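You operate a simulated robot arm through the tools that you are given. There is no shell and no other tool. Be economical: measure what you need, move in short steps, check, and stop when the job is done.

Carry out the task below with a simulated robot arm. There is one attempt and no reset: what you move stays moved.

TASK
Put the crumb sweeper on the grey plate. Then stack the tin labelled "mint tea" from the surface of the island on top of the tin marked "flour".
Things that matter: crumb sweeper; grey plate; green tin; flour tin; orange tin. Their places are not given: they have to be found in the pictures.

It is judged by the outcome, as a careful person would: the job done as asked, and still so three seconds after it is handed in. It fails if anything else is knocked over, pushed out of place, dropped, spilled or broken.

THE ROBOT
A 7-joint arm with a two-finger parallel gripper, fixed in place. Base frame: the origin is at the foot of the arm, x ahead of it, y to its left, z up; the work surface is at about z = 0. Lengths are in cm, angles in degrees, forces in N, time in s.
With the tool pointing down near the work surface it reaches from about 22 to 58 cm from the base axis. Its first joint turns from -66.0 to 66.0 degrees. Payload 2.5 kg.
Tool frame: the origin (TCP) lies between the finger pads and is the grasp point; the fingertips stand 2.3 cm ahead of it; z points along the fingers, y is the line along which they close. The gripper opens to 9.4 cm. The fingers are 3.8 cm wide and 1 cm thick; the gripper's body (5.4 by 9.6 cm) begins 3.9 cm behind the TCP.
Orientation is that of the tool frame in the base frame, as a unit quaternion [w, x, y, z]. With the fingers straight down and closing along the base's y, the tool's x points along the base's -x, its y along +y and its z along -z.

THE INTERFACE
- The arm moves only by the tool move_arm. Its argument "increments" is a list of rows, each a list of 7 numbers: the shift along the tool's x, y, z in units of 20 mm (1.0 is 20 mm), then the turn, a rotation vector about the tool's x, y, z in units of 8 degrees (1.0 is 8 degrees), then the opening, from 0 (shut) to 1 (fully open). In form: [[dx, dy, dz, rx, ry, rz, jaw], ...]. A call has 1 to 20 rows; each row shifts and turns the commanded pose from where the row before left it, along the tool's axes as they then stand. A call with a number of a shift or a turn outside -1 to 1 is refused whole. A row lasts 0.2 s, in which the tool goes at most 5 cm and 8.6 degrees; a call with a longer step from one row to the next is refused whole, and so is a gripper value outside its range. A pose out of reach is approached as far as the arm can. The call stops where the force on the tool passes 40 N (or 10 N more than at its start, if that is more) or the arm is blocked; 0.2 s more then pass. The fingers move at their own pace (about 10.8 cm/s each) and stop on an object; they squeeze with about 42 N. The grip force told is the motor's: it shows also when the fingers shut on nothing. Time passes only in rows, and 0.2 s behind the last, so rows that do not move let the fingers close. It gives the time, the measured TCP pose, the force on the tool (base axes), the opening and the grip force at its end, in the units of the frame above (readings bear some noise).
- Cameras (640 x 400 px; columns grow to the right, rows downward): "scene" is fixed at [11.79, -41.47, 53.23]; the picture's right is [0.80, -0.60, 0.00], its down [-0.40, -0.54, -0.74] and it looks along [0.44, 0.59, -0.67] (base axes); focal length 214 px, centre (320, 200). "wrist" rides on the gripper at [-3.9, 0, -4.4] in the tool frame; the picture's right is [0.00, -1.00, 0.00], its down [0.97, 0.00, -0.24] and it looks along [0.24, 0.00, 0.97] (tool axes); focal length 218 px, centre (320, 200).
- snapshot(camera): a new picture of that camera. No time passes.
- measure_at(camera, pixels): there is no depth. For up to 12 entries [column, row, z] of the newest picture of that camera ("zoom" is the newest enlarged one), the place [x, y] in the base frame at which the ray of that pixel passes the height z, good to about 0.2 cm. No time passes.
- inspect(camera, box): a new picture of the part [left, top, right, bottom] of that camera's present view, enlarged. No time passes.
- hand_in(): hands the job in; it is judged then, once.

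Work in short steps. Measure before you move; look again where a grasp or a placing could have gone wrong, and mend it. You have 80 turns and 38 pictures in all, the two below and enlarged ones among them. Open the gripper and draw the arm clear of the work before you hand the job in, unless the task says otherwise; then end with one line.

The tools are called after ">>>" as a command line: name --pt "numbers of a row" for each row, then --argument value for the rest, lists and objects as JSON in quotes. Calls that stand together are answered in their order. move_arm: Moves the arm, as the interface text tells. Its arguments: {"type":"object","properties":{"increments":{"type":"array"}},"required":["increments"]} The other tools are called the same way: snapshot (camera) takes a picture; measure_at (camera, pixels) gives the place at which the rays of pixels pass given heights; inspect (camera, box) takes an enlarged picture of a part of a camera's view; hand_in () hands the job in.

At the start:

```text
t: 0.0
tcp_pos: [29.24, -15.79, 44.1]
ee_rot: [0.0, 0.0, 1.0, 0.0]
contact_force: [0.1, 0.2, 0.1]
width: 9.4
grasp_force: 0.1
```

scene: 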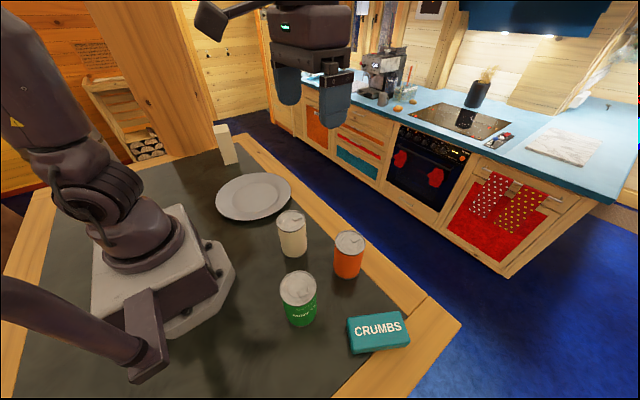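
wrist: 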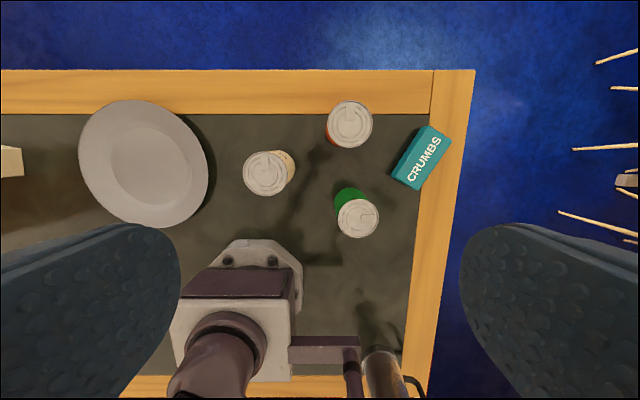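

The scene shows three tins (white ~(292,235), orange ~(348,255), green ~(298,300)) and the sweeper ~(378,332). I enlarge to read the labels and get the geometry.

>>> inspect --camera "scene" --box '[200, 160, 440, 370]'

>>> measure_at --camera "wrist" --pixels '[[430, 126, 4], [452, 138, 4], [391, 176, 4], [416, 191, 4], [143, 163, 1], [80, 160, 1.5], [208, 165, 1.5], [140, 100, 1.5], [140, 226, 1.5], [349, 124, 8], [264, 173, 8], [358, 218, 8]]'

>>> measure_at --camera "scene" --pixels '[[298, 321, 0], [293, 252, 0], [347, 274, 0], [298, 286, 8], [291, 220, 8], [349, 240, 8], [346, 320, 4], [405, 312, 4], [411, 346, 0], [352, 354, 0], [253, 196, 1]]'

```text
1.90 times, centred on (320, 265) of scene
```

zoom: 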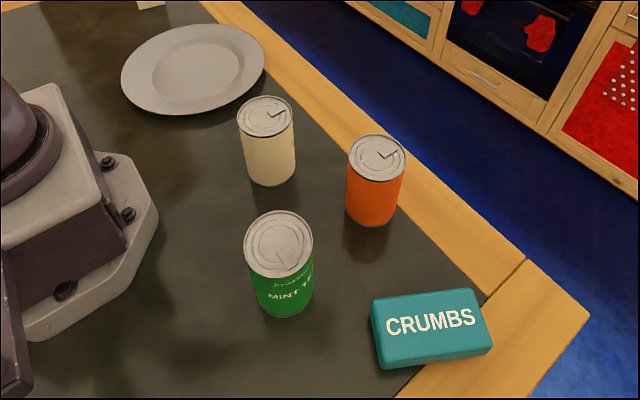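

```text
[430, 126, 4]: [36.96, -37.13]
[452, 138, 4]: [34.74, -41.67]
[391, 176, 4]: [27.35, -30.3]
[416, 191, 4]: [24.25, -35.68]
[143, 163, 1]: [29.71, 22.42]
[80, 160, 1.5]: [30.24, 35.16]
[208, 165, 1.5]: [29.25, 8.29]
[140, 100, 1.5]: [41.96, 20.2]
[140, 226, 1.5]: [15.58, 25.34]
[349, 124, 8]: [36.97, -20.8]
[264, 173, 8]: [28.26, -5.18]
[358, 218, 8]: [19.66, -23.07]
```

```text
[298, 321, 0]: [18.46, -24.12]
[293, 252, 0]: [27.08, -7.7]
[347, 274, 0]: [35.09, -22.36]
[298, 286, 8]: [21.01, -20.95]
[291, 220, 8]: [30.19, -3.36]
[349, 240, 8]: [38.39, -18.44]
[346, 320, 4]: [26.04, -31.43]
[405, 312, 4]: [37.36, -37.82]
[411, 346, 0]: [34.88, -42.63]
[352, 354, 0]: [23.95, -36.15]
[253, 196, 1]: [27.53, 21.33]
```

Green is "mint tea"; the labels of the white and orange tins face away, so I will check them later. The tins are about 11.3 high. The sweeper centre is about (30.8,-36.2), with its long axis at -30°. I go above it and turn the tool 30°.

>>> move_arm --pt "-0.07 -0.93 0.91 0 0 0 1" --pt "-0.07 -0.93 0.91 0 0 0 1" --pt "-0.07 -0.93 0.91 0 0 0 1" --pt "-0.07 -0.93 0.91 0 0 0 1" --pt "-0.07 -0.93 0.91 0 0 0 1" --pt "-0.07 -0.93 0.91 0 0 0 1" --pt "-0.07 -0.93 0.91 0 0 0 1" --pt "-0.07 -0.93 0.91 0 0 0 1" --pt "-0.07 -0.93 0.91 0 0 0 1" --pt "-0.07 -0.93 0.91 0 0 0 1" --pt "-0.07 -0.93 0.91 0 0 0 1" --pt "0 0 0 0 0 0.94 1" --pt "0 0 0 0 0 0.94 1" --pt "0 0 0 0 0 0.94 1" --pt "0 0 0 0 0 0.93 1" --pt "0 0 0 0 0 0 1"

>>> snapshot --camera "wrist"

```text
t: 3.4
tcp_pos: [30.77, -36.17, 24.12]
ee_rot: [0.0, 0.259, 0.966, 0.0]
contact_force: [0.2, 0.7, 0.7]
width: 9.38
grasp_force: 0.1
```

```text
34 pictures are left
```

wrist: 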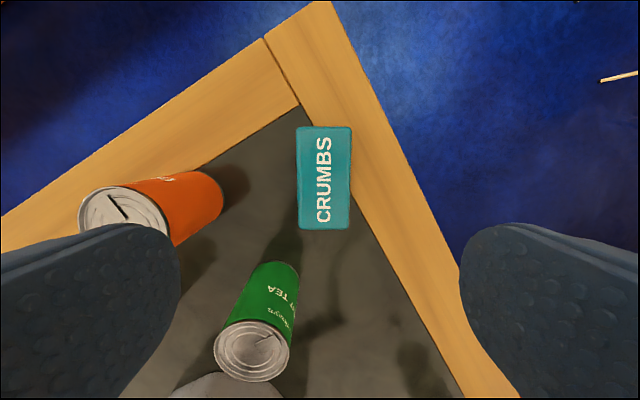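

The sweeper is at (324,178) and squared to the gripper. I measure its corners, and enlarge the orange tin's label at (175,180).

>>> measure_at --camera "wrist" --pixels '[[297, 127, 4], [352, 127, 4], [299, 228, 4], [349, 229, 4], [324, 178, 4], [324, 178, 3]]'

>>> inspect --camera "wrist" --box '[100, 150, 240, 240]'

```text
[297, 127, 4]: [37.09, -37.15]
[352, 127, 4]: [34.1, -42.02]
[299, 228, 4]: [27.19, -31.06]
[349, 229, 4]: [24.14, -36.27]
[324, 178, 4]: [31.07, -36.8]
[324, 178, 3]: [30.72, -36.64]
```

```text
4.44 times, centred on (170, 195) of wrist
```

zoom: 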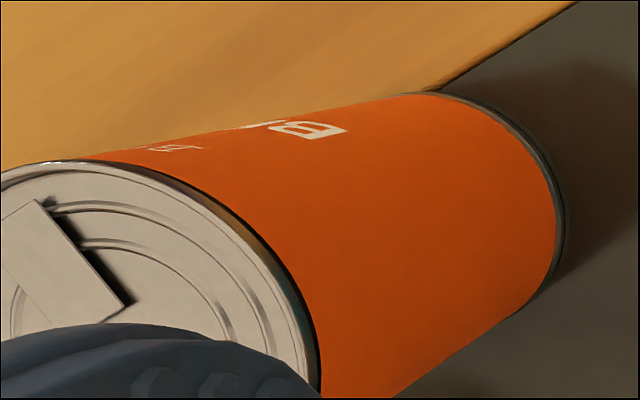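

The orange tin's label starts or ends with a "B"/"R"-like letter, so I must read it fully later. The sweeper centre is about (30.8,-36.6): I shift slightly and go down to z≈3.3.

>>> move_arm --pt "-0.15 -0.17 0.9 0 0 0 1" --pt "0 0 1 0 0 0 1" --pt "0 0 1 0 0 0 1" --pt "0 0 1 0 0 0 1" --pt "0 0 1 0 0 0 1" --pt "0 0 1 0 0 0 1" --pt "0 0 1 0 0 0 1" --pt "0 0 1 0 0 0 1" --pt "0 0 0.8 0 0 0 1" --pt "0 0 0.7 0 0 0 1" --pt "0 0 0.5 0 0 0 1" --pt "0 0 0.5 0 0 0 1" --pt "0 0 0 0 0 0 1"

>>> snapshot --camera "scene"

```text
t: 6.2
tcp_pos: [30.88, -36.53, 3.18]
ee_rot: [0.001, 0.259, 0.966, 0.001]
contact_force: [-0.7, 0.0, -0.2]
width: 9.4
grasp_force: 0.1
```

```text
32 pictures are left
```

scene: 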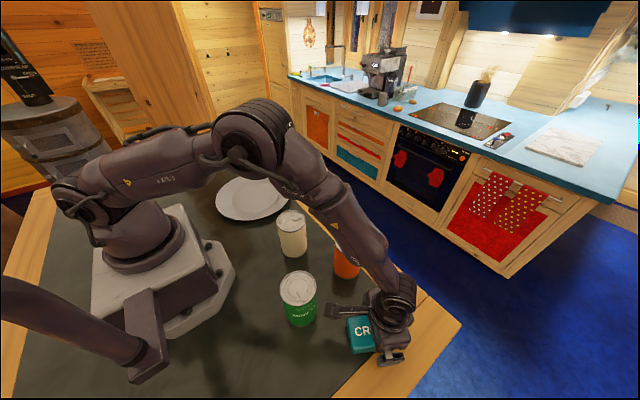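

No contact, and the gripper straddles the sweeper. I close and lift a little.

>>> move_arm --pt "0 0 0 0 0 0 0" --pt "0 0 0 0 0 0 0" --pt "0 0 0 0 0 0 0" --pt "0 0 0 0 0 0 0" --pt "0 0 0 0 0 0 0" --pt "0 0 -0.5 0 0 0 0" --pt "0 0 -1 0 0 0 0" --pt "0 0 -1 0 0 0 0" --pt "0 0 0 0 0 0 0"

>>> snapshot --camera "wrist"

```text
t: 8.2
tcp_pos: [30.83, -36.52, 8.23]
ee_rot: [0.0, 0.259, 0.966, 0.0]
contact_force: [-0.4, 0.7, -1.0]
width: 6.16
grasp_force: 41.8
```

```text
31 pictures are left
```

wrist: 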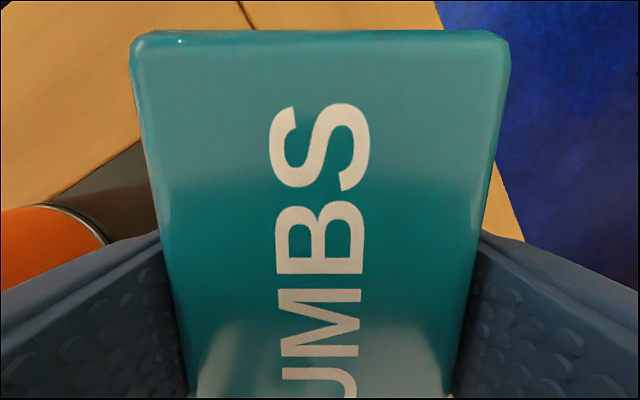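

The sweeper is held (width 6.16). I lift it to z≈25 while squaring the tool, then start toward the plate at about (28.8,21.9).

>>> move_arm --pt "0 0 -1 0 0 0 0" --pt "0 0 -1 0 0 0 0" --pt "0 0 -1 0 0 0 0" --pt "0 0 -1 0 0 0 0" --pt "0 0 -1 0 0 -0.75 0" --pt "0 0 -1 0 0 -0.75 0" --pt "0 0 -1 0 0 -0.75 0" --pt "0 0 -1 0 0 -0.75 0" --pt "0 0 -0.4 0 0 -0.75 0" --pt "0.1 1 0 0 0 0 0" --pt "0.1 1 0 0 0 0 0" --pt "0.1 1 0 0 0 0 0" --pt "0.1 1 0 0 0 0 0" --pt "0.1 1 0 0 0 0 0" --pt "0.1 1 0 0 0 0 0" --pt "0.1 1 0 0 0 0 0" --pt "0.1 1 0 0 0 0 0" --pt "0.1 1 0 0 0 0 0" --pt "0.1 1 0 0 0 0 0"

>>> move_arm --pt "0 1 0 0 0 0 0" --pt "0 1 0 0 0 0 0" --pt "0 1 0 0 0 0 0" --pt "0 1 0 0 0 0 0" --pt "0 1 0 0 0 0 0" --pt "0 1 0 0 0 0 0" --pt "0 1 0 0 0 0 0" --pt "0 1 0 0 0 0 0" --pt "0 1 0 0 0 0 0" --pt "0 1 0 0 0 0 0" --pt "0 1 0 0 0 0 0" --pt "0 1 0 0 0 0 0" --pt "0 1 0 0 0 0 0" --pt "0 1 0 0 0 0 0" --pt "0 1 0 0 0 0 0" --pt "0 1 0 0 0 0 0" --pt "0 1 0 0 0 0 0" --pt "0 1 0 0 0 0 0" --pt "0 1 0 0 0 0 0" --pt "0 0 0 0 0 0 0"

>>> snapshot --camera "scene"

>>> snapshot --camera "wrist"

```text
t: 12.2
tcp_pos: [28.72, -16.52, 24.9]
ee_rot: [-0.001, 0.0, 1.0, 0.0]
contact_force: [0.3, -0.5, -1.4]
width: 6.16
grasp_force: 42.0
```

```text
t: 16.4
tcp_pos: [28.81, 21.58, 25.11]
ee_rot: [0.0, 0.0, 1.0, -0.001]
contact_force: [-0.7, -0.4, -2.2]
width: 6.17
grasp_force: 42.2
```

```text
30 pictures are left
```

scene: 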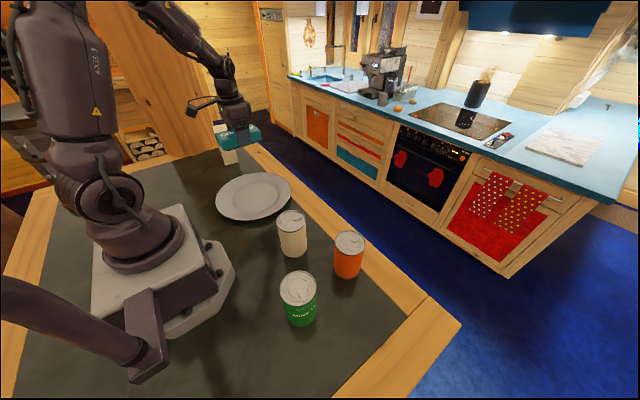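

```text
29 pictures are left
```

wrist: 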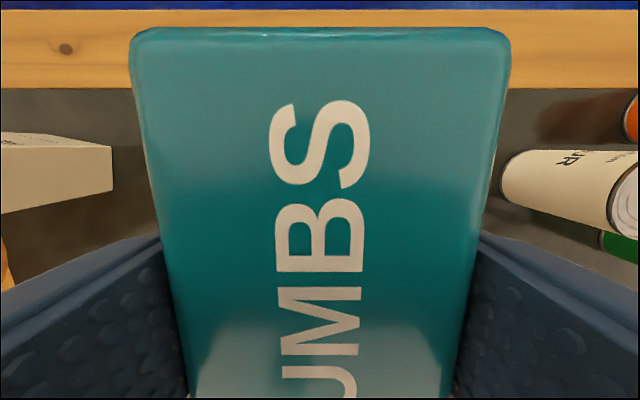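

The white tin's label ends in "UR", so it is the flour tin. I confirm it by enlarging, and remeasure the plate's rim in the scene.

>>> inspect --camera "wrist" --box '[480, 80, 640, 260]'

>>> inspect --camera "scene" --box '[190, 130, 320, 230]'

```text
2.22 times, centred on (560, 170) of wrist
```

zoom: 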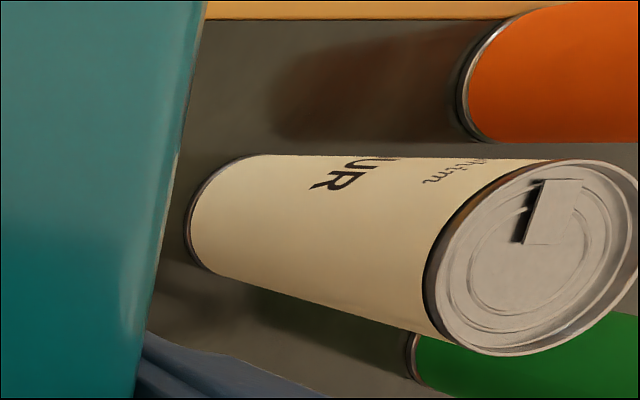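

```text
4.00 times, centred on (255, 180) of scene
```

zoom: 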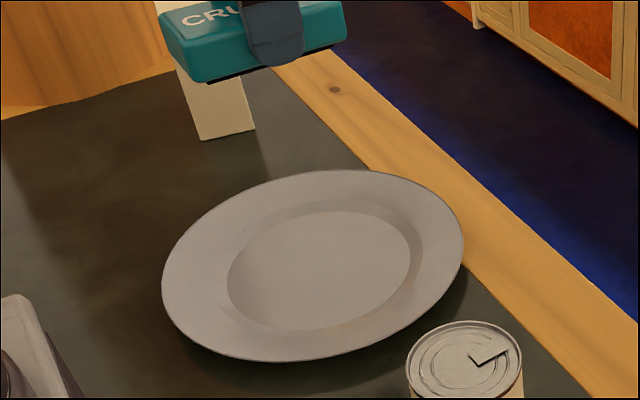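

>>> measure_at --camera "zoom" --pixels '[[319, 270, 0.8], [227, 285, 0.8], [410, 250, 0.8], [345, 211, 0.8], [290, 330, 0.8], [162, 285, 2], [464, 245, 2], [350, 169, 2], [270, 360, 2]]'

```text
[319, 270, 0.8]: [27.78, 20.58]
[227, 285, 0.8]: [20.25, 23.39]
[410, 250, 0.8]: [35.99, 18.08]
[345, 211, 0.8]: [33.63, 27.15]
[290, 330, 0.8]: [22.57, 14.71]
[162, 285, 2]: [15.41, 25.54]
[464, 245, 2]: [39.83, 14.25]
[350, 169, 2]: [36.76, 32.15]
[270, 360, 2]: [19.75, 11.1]
```

Plate centre is about (28.3,21.2). I shift a bit and descend to z≈5.4, just above the plate.

>>> move_arm --pt "0.25 -0.19 0.9 0 0 0 0" --pt "0 0 1 0 0 0 0" --pt "0 0 1 0 0 0 0" --pt "0 0 1 0 0 0 0" --pt "0 0 1 0 0 0 0" --pt "0 0 1 0 0 0 0" --pt "0 0 1 0 0 0 0" --pt "0 0 1 0 0 0 0" --pt "0 0 0.8 0 0 0 0" --pt "0 0 0.6 0 0 0 0" --pt "0 0 0.3 0 0 0 0" --pt "0 0 0.25 0 0 0 0" --pt "0 0 0 0 0 0 0"

>>> inspect --camera "scene" --box '[190, 130, 320, 230]'

```text
t: 19.2
tcp_pos: [28.52, 21.04, 5.3]
ee_rot: [0.0, -0.001, 1.0, 0.0]
contact_force: [0.4, 0.9, -1.6]
width: 6.14
grasp_force: 42.1
```

```text
4.00 times, centred on (255, 180) of scene
```

zoom: 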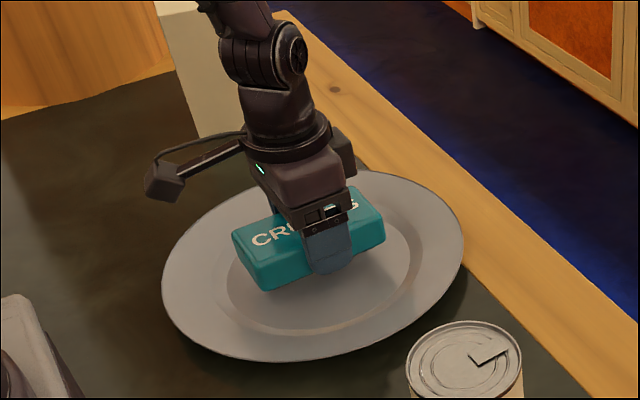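

It is well centred over the well. I lower in 1 mm steps to feel contact.

>>> move_arm --pt "0 0 0.1 0 0 0 0" --pt "0 0 0.1 0 0 0 0" --pt "0 0 0.1 0 0 0 0" --pt "0 0 0.05 0 0 0 0" --pt "0 0 0.05 0 0 0 0" --pt "0 0 0 0 0 0 0"

```text
t: 20.6
tcp_pos: [28.42, 21.09, 4.42]
ee_rot: [0.0, 0.0, 1.0, 0.0]
contact_force: [-0.3, -0.7, -1.3]
width: 6.14
grasp_force: 42.1
```

>>> move_arm --pt "0 0 0.05 0 0 0 0" --pt "0 0 0.05 0 0 0 0" --pt "0 0 0.05 0 0 0 0" --pt "0 0 0 0 0 0 0"

```text
t: 21.6
tcp_pos: [28.47, 21.02, 4.37]
ee_rot: [0.0, 0.0, 1.0, 0.0]
contact_force: [0.7, 0.4, -1.4]
width: 6.16
grasp_force: 42.0
```

>>> move_arm --pt "0 0 0.05 0 0 0 0" --pt "0 0 0.05 0 0 0 0" --pt "0 0 0 0 0 0 0"

```text
t: 22.4
tcp_pos: [28.37, 21.08, 4.11]
ee_rot: [0.001, 0.0, 1.0, 0.0]
contact_force: [-0.2, 0.0, -2.2]
width: 6.15
grasp_force: 42.0
```

>>> move_arm --pt "0 0 0.05 0 0 0 0" --pt "0 0 0.05 0 0 0 0" --pt "0 0 0.05 0 0 0 0" --pt "0 0 0 0 0 0 0"

```text
t: 23.4
tcp_pos: [28.52, 21.2, 3.84]
ee_rot: [0.002, 0.0, 1.0, 0.001]
contact_force: [8.2, 1.0, 21.7]
width: 6.16
grasp_force: 41.1
```

Contact is felt (21.7 N upward). I back off a hair, open, and rise.

>>> move_arm --pt "0 0 -0.06 0 0 0 0" --pt "0 0 0 0 0 0 0.8" --pt "0 0 0 0 0 0 0.9" --pt "0 0 0 0 0 0 0.9" --pt "0 0 -0.5 0 0 0 0.9" --pt "0 0 -1 0 0 0 0.9" --pt "0 0 -1 0 0 0 1" --pt "0 0 -1 0 0 0 1" --pt "0 0 -1 0 0 0 1" --pt "0 0 -1 0 0 0 1" --pt "0 0 -1 0 0 0 1" --pt "0 0 -1 0 0 0 1" --pt "0 0 -1 0 0 0 1" --pt "0 0 -1 0 0 0 1" --pt "0 0 -1 0 0 0 1"

>>> snapshot --camera "wrist"

>>> snapshot --camera "scene"

```text
t: 26.6
tcp_pos: [28.54, 21.05, 24.72]
ee_rot: [-0.001, 0.0, 1.0, 0.0]
contact_force: [0.4, -0.3, 0.5]
width: 9.37
grasp_force: 0.1
```

```text
25 pictures are left
```

wrist: 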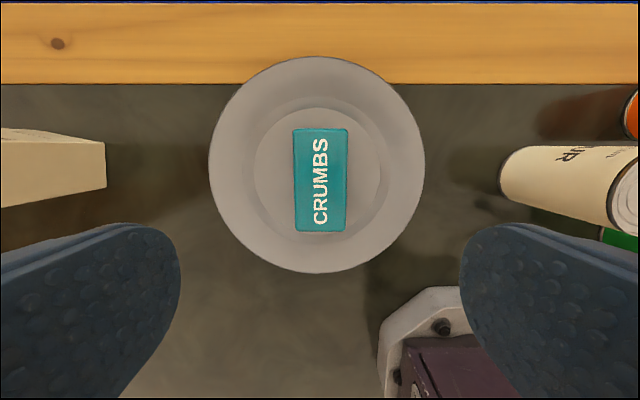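

```text
24 pictures are left
```

scene: 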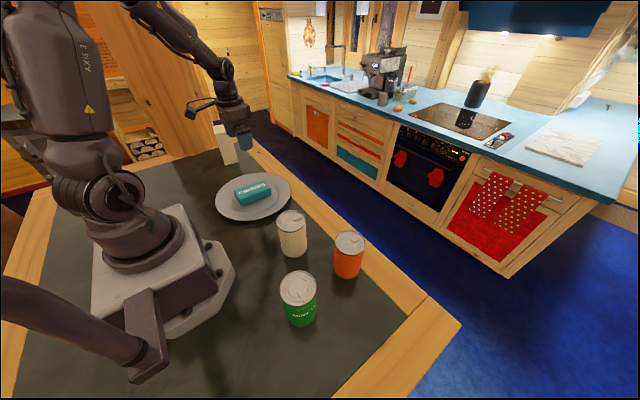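

The sweeper sits flat in the plate. Next I move over the flour tin for an accurate centre.

>>> move_arm --pt "0 -1 0 0 0 0 1" --pt "0 -1 0 0 0 0 1" --pt "0 -1 0 0 0 0 1" --pt "0 -1 0 0 0 0 1" --pt "0 -1 0 0 0 0 1" --pt "0 -1 0 0 0 0 1" --pt "0 -1 0 0 0 0 1" --pt "0 -1 0 0 0 0 1" --pt "0 -1 -1 0 0 0 1" --pt "0 -1 -1 0 0 0 1" --pt "0 -1 -1 0 0 0 1" --pt "0 -1 -1 0 0 0 1" --pt "0 -1 -1 0 0 0 1" --pt "0 -0.6 0 0 0 0 1" --pt "0 0 0 0 0 0 1"

>>> snapshot --camera "wrist"

```text
t: 29.8
tcp_pos: [28.51, -6.27, 34.84]
ee_rot: [0.0, 0.0, 1.0, 0.0]
contact_force: [0.1, -0.2, -0.9]
width: 9.39
grasp_force: 0.1
```

```text
23 pictures are left
```

wrist: 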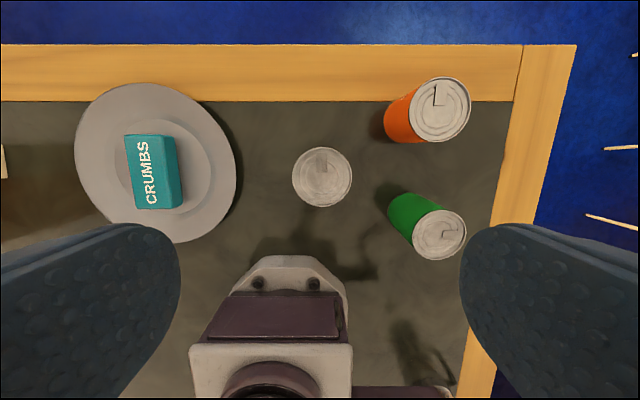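

>>> measure_at --camera "wrist" --pixels '[[322, 177, 11.3], [292, 177, 11.3], [352, 177, 11.3], [322, 147, 11.3], [322, 207, 11.3], [439, 234, 11.3], [412, 234, 11.3], [466, 234, 11.3], [440, 110, 11.3], [322, 177, 10]]'

>>> inspect --camera "wrist" --box '[270, 60, 490, 280]'

```text
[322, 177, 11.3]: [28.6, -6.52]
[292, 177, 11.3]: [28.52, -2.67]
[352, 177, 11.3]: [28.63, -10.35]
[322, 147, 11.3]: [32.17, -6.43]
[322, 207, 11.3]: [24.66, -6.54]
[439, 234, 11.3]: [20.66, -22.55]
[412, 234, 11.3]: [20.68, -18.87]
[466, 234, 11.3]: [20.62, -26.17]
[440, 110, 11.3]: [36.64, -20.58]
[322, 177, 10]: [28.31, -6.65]
```

```text
1.82 times, centred on (380, 170) of wrist
```

zoom: 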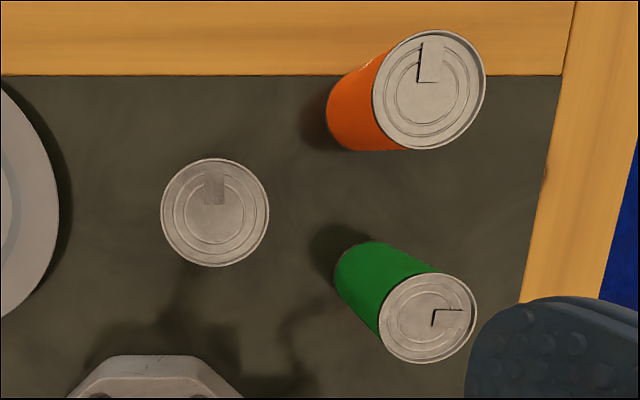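

All consistent: flour at (28.5,-6.45), green at (20.66,-22.55), diameter ~7.5. I move above the green tin at z≈20.

>>> move_arm --pt "0.436 -0.905 0.5 0 0 0 1" --pt "0.436 -0.905 0.5 0 0 0 1" --pt "0.436 -0.905 0.5 0 0 0 1" --pt "0.436 -0.905 0.5 0 0 0 1" --pt "0.436 -0.905 0.6 0 0 0 1" --pt "0.436 -0.905 1 0 0 0 1" --pt "0.436 -0.905 1 0 0 0 1" --pt "0.436 -0.905 1 0 0 0 1" --pt "0.436 -0.905 1 0 0 0 1" --pt "0 0 0.8 0 0 0 1" --pt "0 0 0 0 0 0 1"

>>> snapshot --camera "wrist"

```text
t: 32.2
tcp_pos: [20.44, -22.39, 19.95]
ee_rot: [0.0, 0.0, 1.0, -0.001]
contact_force: [0.4, 0.2, 0.3]
width: 9.42
grasp_force: 0.0
```

```text
21 pictures are left
```

wrist: 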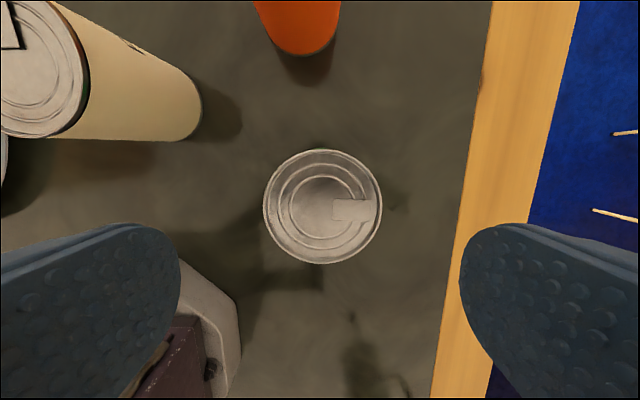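

>>> measure_at --camera "wrist" --pixels '[[322.5, 206.5, 11.3], [264, 206, 11.3], [382, 206, 11.3], [322, 149, 11.3], [322, 264, 11.3], [322.5, 206.5, 10.5]]'

```text
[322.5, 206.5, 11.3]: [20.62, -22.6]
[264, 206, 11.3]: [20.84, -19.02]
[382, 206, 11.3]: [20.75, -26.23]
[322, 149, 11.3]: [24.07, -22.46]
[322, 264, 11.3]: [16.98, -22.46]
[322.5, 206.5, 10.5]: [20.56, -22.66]
```

The tin centre is (20.65,-22.6), almost under the tool. I nudge and descend to z≈8.5 (gripper body clears the lid).

>>> move_arm --pt "-0.08 -0.09 0.5 0 0 0 1" --pt "0 0 0.9 0 0 0 1" --pt "0 0 0.9 0 0 0 1" --pt "0 0 0.9 0 0 0 1" --pt "0 0 0.8 0 0 0 1" --pt "0 0 0.7 0 0 0 1" --pt "0 0 0.6 0 0 0 1" --pt "0 0 0.4 0 0 0 1" --pt "0 0 0 0 0 0 1"

>>> inspect --camera "scene" --box '[230, 220, 390, 340]'

```text
t: 34.2
tcp_pos: [20.68, -22.68, 8.69]
ee_rot: [0.0, 0.001, 1.0, -0.001]
contact_force: [-0.3, 0.2, -0.6]
width: 9.4
grasp_force: 0.2
```

```text
3.33 times, centred on (310, 280) of scene
```

zoom: 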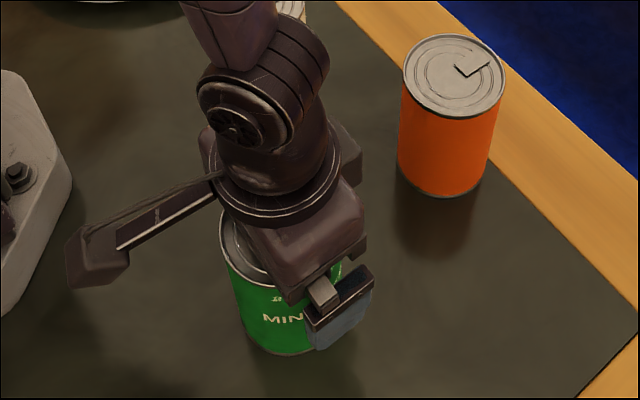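

The gripper straddles the tin without contact. I close and lift a little.

>>> move_arm --pt "0 0 0 0 0 0 0" --pt "0 0 0 0 0 0 0" --pt "0 0 0 0 0 0 0" --pt "0 0 0 0 0 0 0" --pt "0 0 0 0 0 0 0"

>>> move_arm --pt "0 0 -0.5 0 0 0 0" --pt "0 0 -1 0 0 0 0" --pt "0 0 -1 0 0 0 0" --pt "0 0 0 0 0 0 0"

>>> snapshot --camera "scene"

```text
t: 35.4
tcp_pos: [20.84, -22.54, 8.75]
ee_rot: [0.0, 0.0, 1.0, 0.0]
contact_force: [-0.2, -0.4, 0.4]
width: 7.02
grasp_force: 41.8
```

```text
t: 36.4
tcp_pos: [20.56, -22.56, 13.79]
ee_rot: [0.0, 0.0, 1.0, 0.001]
contact_force: [0.1, -0.1, -1.6]
width: 7.01
grasp_force: 42.0
```

```text
19 pictures are left
```

scene: 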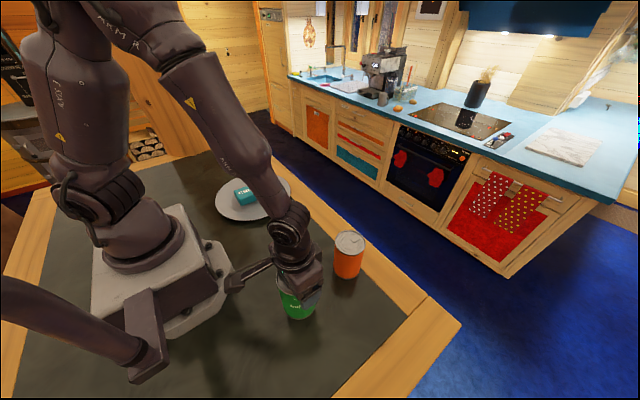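

The tin is held (7.0 cm). I lift to z≈25 and move over the flour tin.

>>> move_arm --pt "0 0 -1 0 0 0 0" --pt "0 0 -1 0 0 0 0" --pt "0 0 -1 0 0 0 0" --pt "0 0 -1 0 0 0 0" --pt "0 0 -1 0 0 0 0" --pt "0 0 -0.6 0 0 0 0" --pt "-0.393 0.805 0 0 0 0 0" --pt "-0.393 0.805 0 0 0 0 0" --pt "-0.393 0.805 0 0 0 0 0" --pt "-0.393 0.805 0 0 0 0 0" --pt "-0.393 0.805 0 0 0 0 0" --pt "-0.393 0.805 0 0 0 0 0" --pt "-0.393 0.805 0 0 0 0 0" --pt "-0.393 0.805 0 0 0 0 0" --pt "-0.393 0.805 0 0 0 0 0" --pt "-0.393 0.805 0 0 0 0 0" --pt "0 0 0 0 0 0 0" --pt "0 0 0 0 0 0 0"

>>> inspect --camera "scene" --box '[220, 130, 380, 270]'

>>> snapshot --camera "wrist"

```text
t: 40.2
tcp_pos: [28.67, -6.52, 24.94]
ee_rot: [0.001, 0.0, 1.0, 0.0]
contact_force: [-0.8, -0.3, -1.2]
width: 7.02
grasp_force: 42.5
```

```text
2.86 times, centred on (300, 200) of scene
```

zoom: 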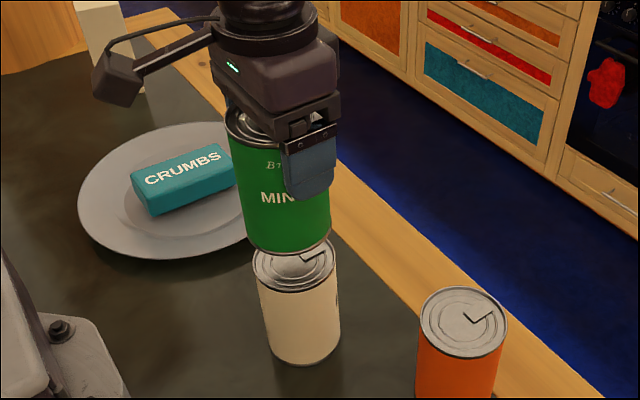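

```text
17 pictures are left
```

wrist: 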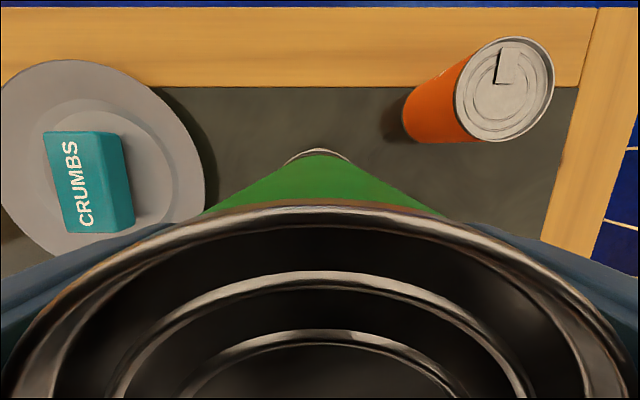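

>>> measure_at --camera "wrist" --pixels '[[317, 149, 11.5], [317, 154, 16.2]]'

>>> measure_at --camera "zoom" --pixels '[[252, 266, 11.5], [336, 258, 11.5], [297, 293, 11.5], [242, 236, 16.2], [331, 228, 16.2], [290, 254, 16.2], [285, 363, 0], [300, 365, 0]]'

```text
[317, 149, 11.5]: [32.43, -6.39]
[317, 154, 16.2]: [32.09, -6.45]
```

```text
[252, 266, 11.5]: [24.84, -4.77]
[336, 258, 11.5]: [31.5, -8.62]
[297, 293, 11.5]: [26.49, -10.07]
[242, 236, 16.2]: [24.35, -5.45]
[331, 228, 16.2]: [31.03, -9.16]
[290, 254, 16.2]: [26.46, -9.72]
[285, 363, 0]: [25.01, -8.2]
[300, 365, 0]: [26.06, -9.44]
```

Lateral alignment is good; the wrist view hints that the flour tin is ~0.3 cm further in x. I enlarge that spot to refine.

>>> inspect --camera "wrist" --box '[270, 130, 370, 190]'

```text
6.40 times, centred on (320, 160) of wrist
```

zoom: 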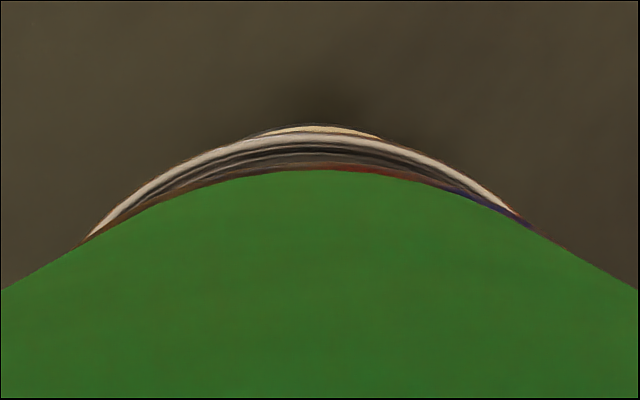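

>>> measure_at --camera "zoom" --pixels '[[312, 134, 11.7], [320, 168, 16.2], [312, 123, 0]]'

```text
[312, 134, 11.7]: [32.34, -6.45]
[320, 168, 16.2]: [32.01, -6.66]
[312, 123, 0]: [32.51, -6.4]
```

Flour is ~0.3 cm further in x and ~0.1 in +y than the held tin; I correct and lower to z≈21.4.

>>> move_arm --pt "-0.14 0.05 0 0 0 0 0" --pt "0 0 0.6 0 0 0 0" --pt "0 0 0.6 0 0 0 0" --pt "0 0 0.4 0 0 0 0" --pt "0 0 0.15 0 0 0 0" --pt "0 0 0 0 0 0 0"

>>> inspect --camera "scene" --box '[250, 160, 350, 260]'

>>> inspect --camera "wrist" --box '[270, 130, 370, 190]'

```text
t: 41.6
tcp_pos: [28.79, -6.46, 21.4]
ee_rot: [0.0, 0.001, 1.0, 0.0]
contact_force: [0.1, 0.0, -1.9]
width: 7.01
grasp_force: 41.9
```

```text
4.00 times, centred on (300, 210) of scene
```

zoom: 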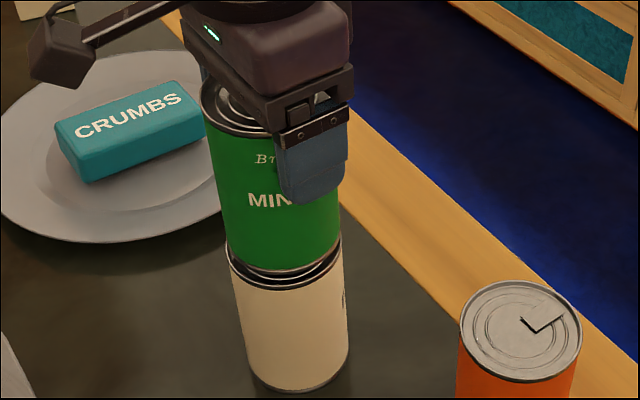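

```text
6.40 times, centred on (320, 160) of wrist
```

zoom: 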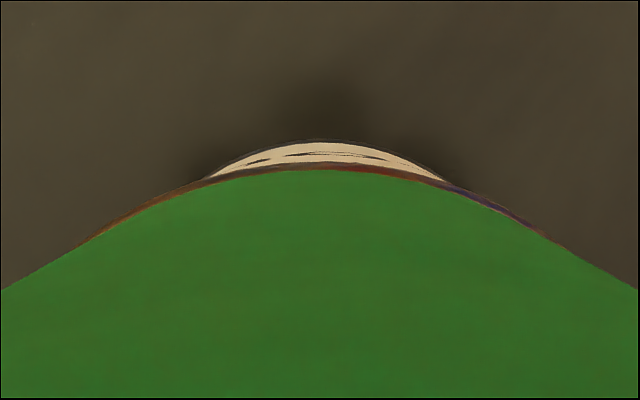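

>>> measure_at --camera "zoom" --pixels '[[324, 140, 0], [324, 161, 11.6], [320, 167, 12.7]]'

```text
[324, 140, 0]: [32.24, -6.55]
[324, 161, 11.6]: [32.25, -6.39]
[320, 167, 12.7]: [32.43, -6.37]
```

Aligned within ~0.2 cm in both views. I lower slowly to contact.

>>> move_arm --pt "0 0 0.1 0 0 0 0" --pt "0 0 0.1 0 0 0 0" --pt "0 0 0.05 0 0 0 0" --pt "0 0 0.05 0 0 0 0" --pt "0 0 0 0 0 0 0"

```text
t: 42.8
tcp_pos: [28.93, -6.55, 20.76]
ee_rot: [0.0, -0.001, 1.0, 0.0]
contact_force: [-0.2, 0.0, -2.0]
width: 6.99
grasp_force: 41.9
```

>>> move_arm --pt "0 0 0.05 0 0 0 0" --pt "0 0 0.05 0 0 0 0" --pt "0 0 0.05 0 0 0 0" --pt "0 0 0 0 0 0 0"

```text
t: 43.6
tcp_pos: [28.84, -6.49, 20.81]
ee_rot: [0.001, 0.001, 1.0, 0.0]
contact_force: [-1.8, 0.7, 4.9]
width: 7.02
grasp_force: 42.1
stopped in row 3: the force on the tool passed its limit (the readings are from after the stop); the commanded pose is now the measured one
```

Contact at z≈20.75. I check the seat before releasing.

>>> inspect --camera "scene" --box '[250, 160, 350, 260]'

>>> move_arm --pt "0 0 0 0 0 0 0"

```text
4.00 times, centred on (300, 210) of scene
```

zoom: 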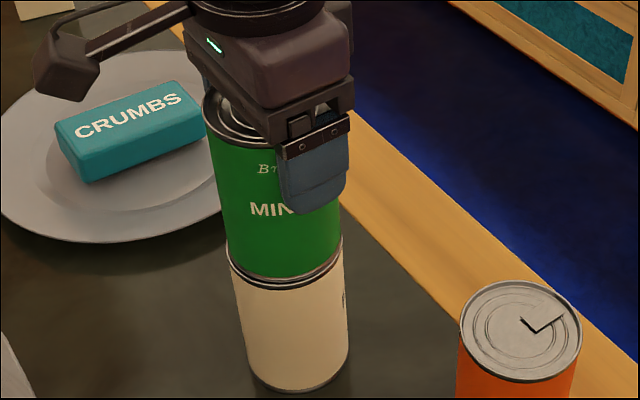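

```text
t: 44.0
tcp_pos: [28.89, -6.48, 20.73]
ee_rot: [0.002, 0.001, 1.0, -0.001]
contact_force: [-3.9, 0.7, 9.5]
width: 6.98
grasp_force: 42.2
```

Seated, pressing ~10 N. I open gradually, then rise straight up.

>>> move_arm --pt "0 0 0 0 0 0 0.76" --pt "0 0 0 0 0 0 0.8" --pt "0 0 0 0 0 0 0.9" --pt "0 0 0 0 0 0 1" --pt "0 0 0 0 0 0 1"

>>> inspect --camera "scene" --box '[250, 160, 350, 260]'

```text
t: 45.2
tcp_pos: [29.0, -6.5, 20.58]
ee_rot: [0.002, 0.001, 1.0, 0.001]
contact_force: [0.3, 0.2, -0.3]
width: 9.39
grasp_force: 0.1
```

```text
4.00 times, centred on (300, 210) of scene
```

zoom: 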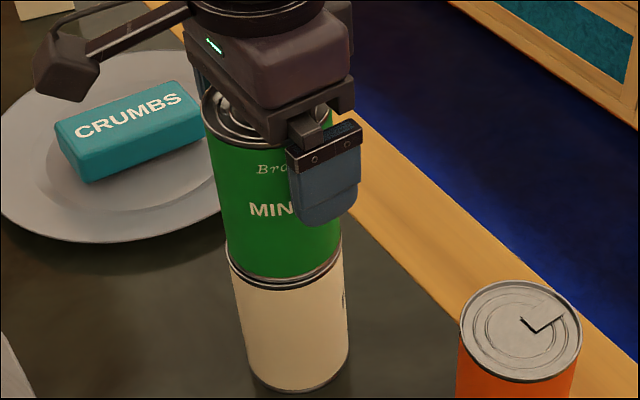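

The stack stands upright and the fingers are clear on both sides. I rise straight up.

>>> move_arm --pt "0 0 -0.4 0 0 0 1" --pt "0 0 -0.6 0 0 0 1" --pt "0 0 -0.8 0 0 0 1" --pt "0 0 -1 0 0 0 1" --pt "0 0 -1 0 0 0 1" --pt "0 0 -1 0 0 0 1" --pt "0 0 -1 0 0 0 1" --pt "0 0 -1 0 0 0 1" --pt "0 0 -1 0 0 0 1" --pt "0 0 -1 0 0 0 1" --pt "0 0 0 0 0 0 1" --pt "0 0 0 0 0 0 1"

>>> snapshot --camera "scene"

>>> snapshot --camera "wrist"

```text
t: 47.8
tcp_pos: [28.84, -6.61, 38.45]
ee_rot: [0.002, 0.001, 1.0, 0.0]
contact_force: [0.0, -0.2, -0.3]
width: 9.39
grasp_force: 0.1
```

```text
11 pictures are left
```

scene: 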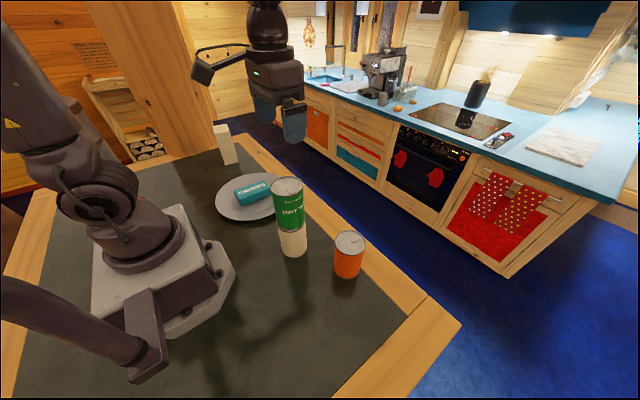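

```text
10 pictures are left
```

wrist: 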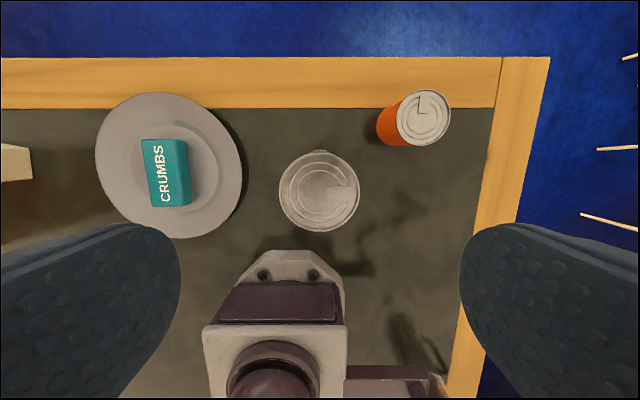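

The stack is stable, the sweeper is on the plate, and the orange tin hasn't moved. The arm is clear, so I hand in.

>>> hand_in

```text
The job is handed in.
```

The crumb sweeper is on the grey plate and the "mint tea" tin is stacked on the flour tin; the orange tin was left where it stood, and the job is handed in. I identified the flour tin from the end of its label ("UR"), as I never saw the whole word.
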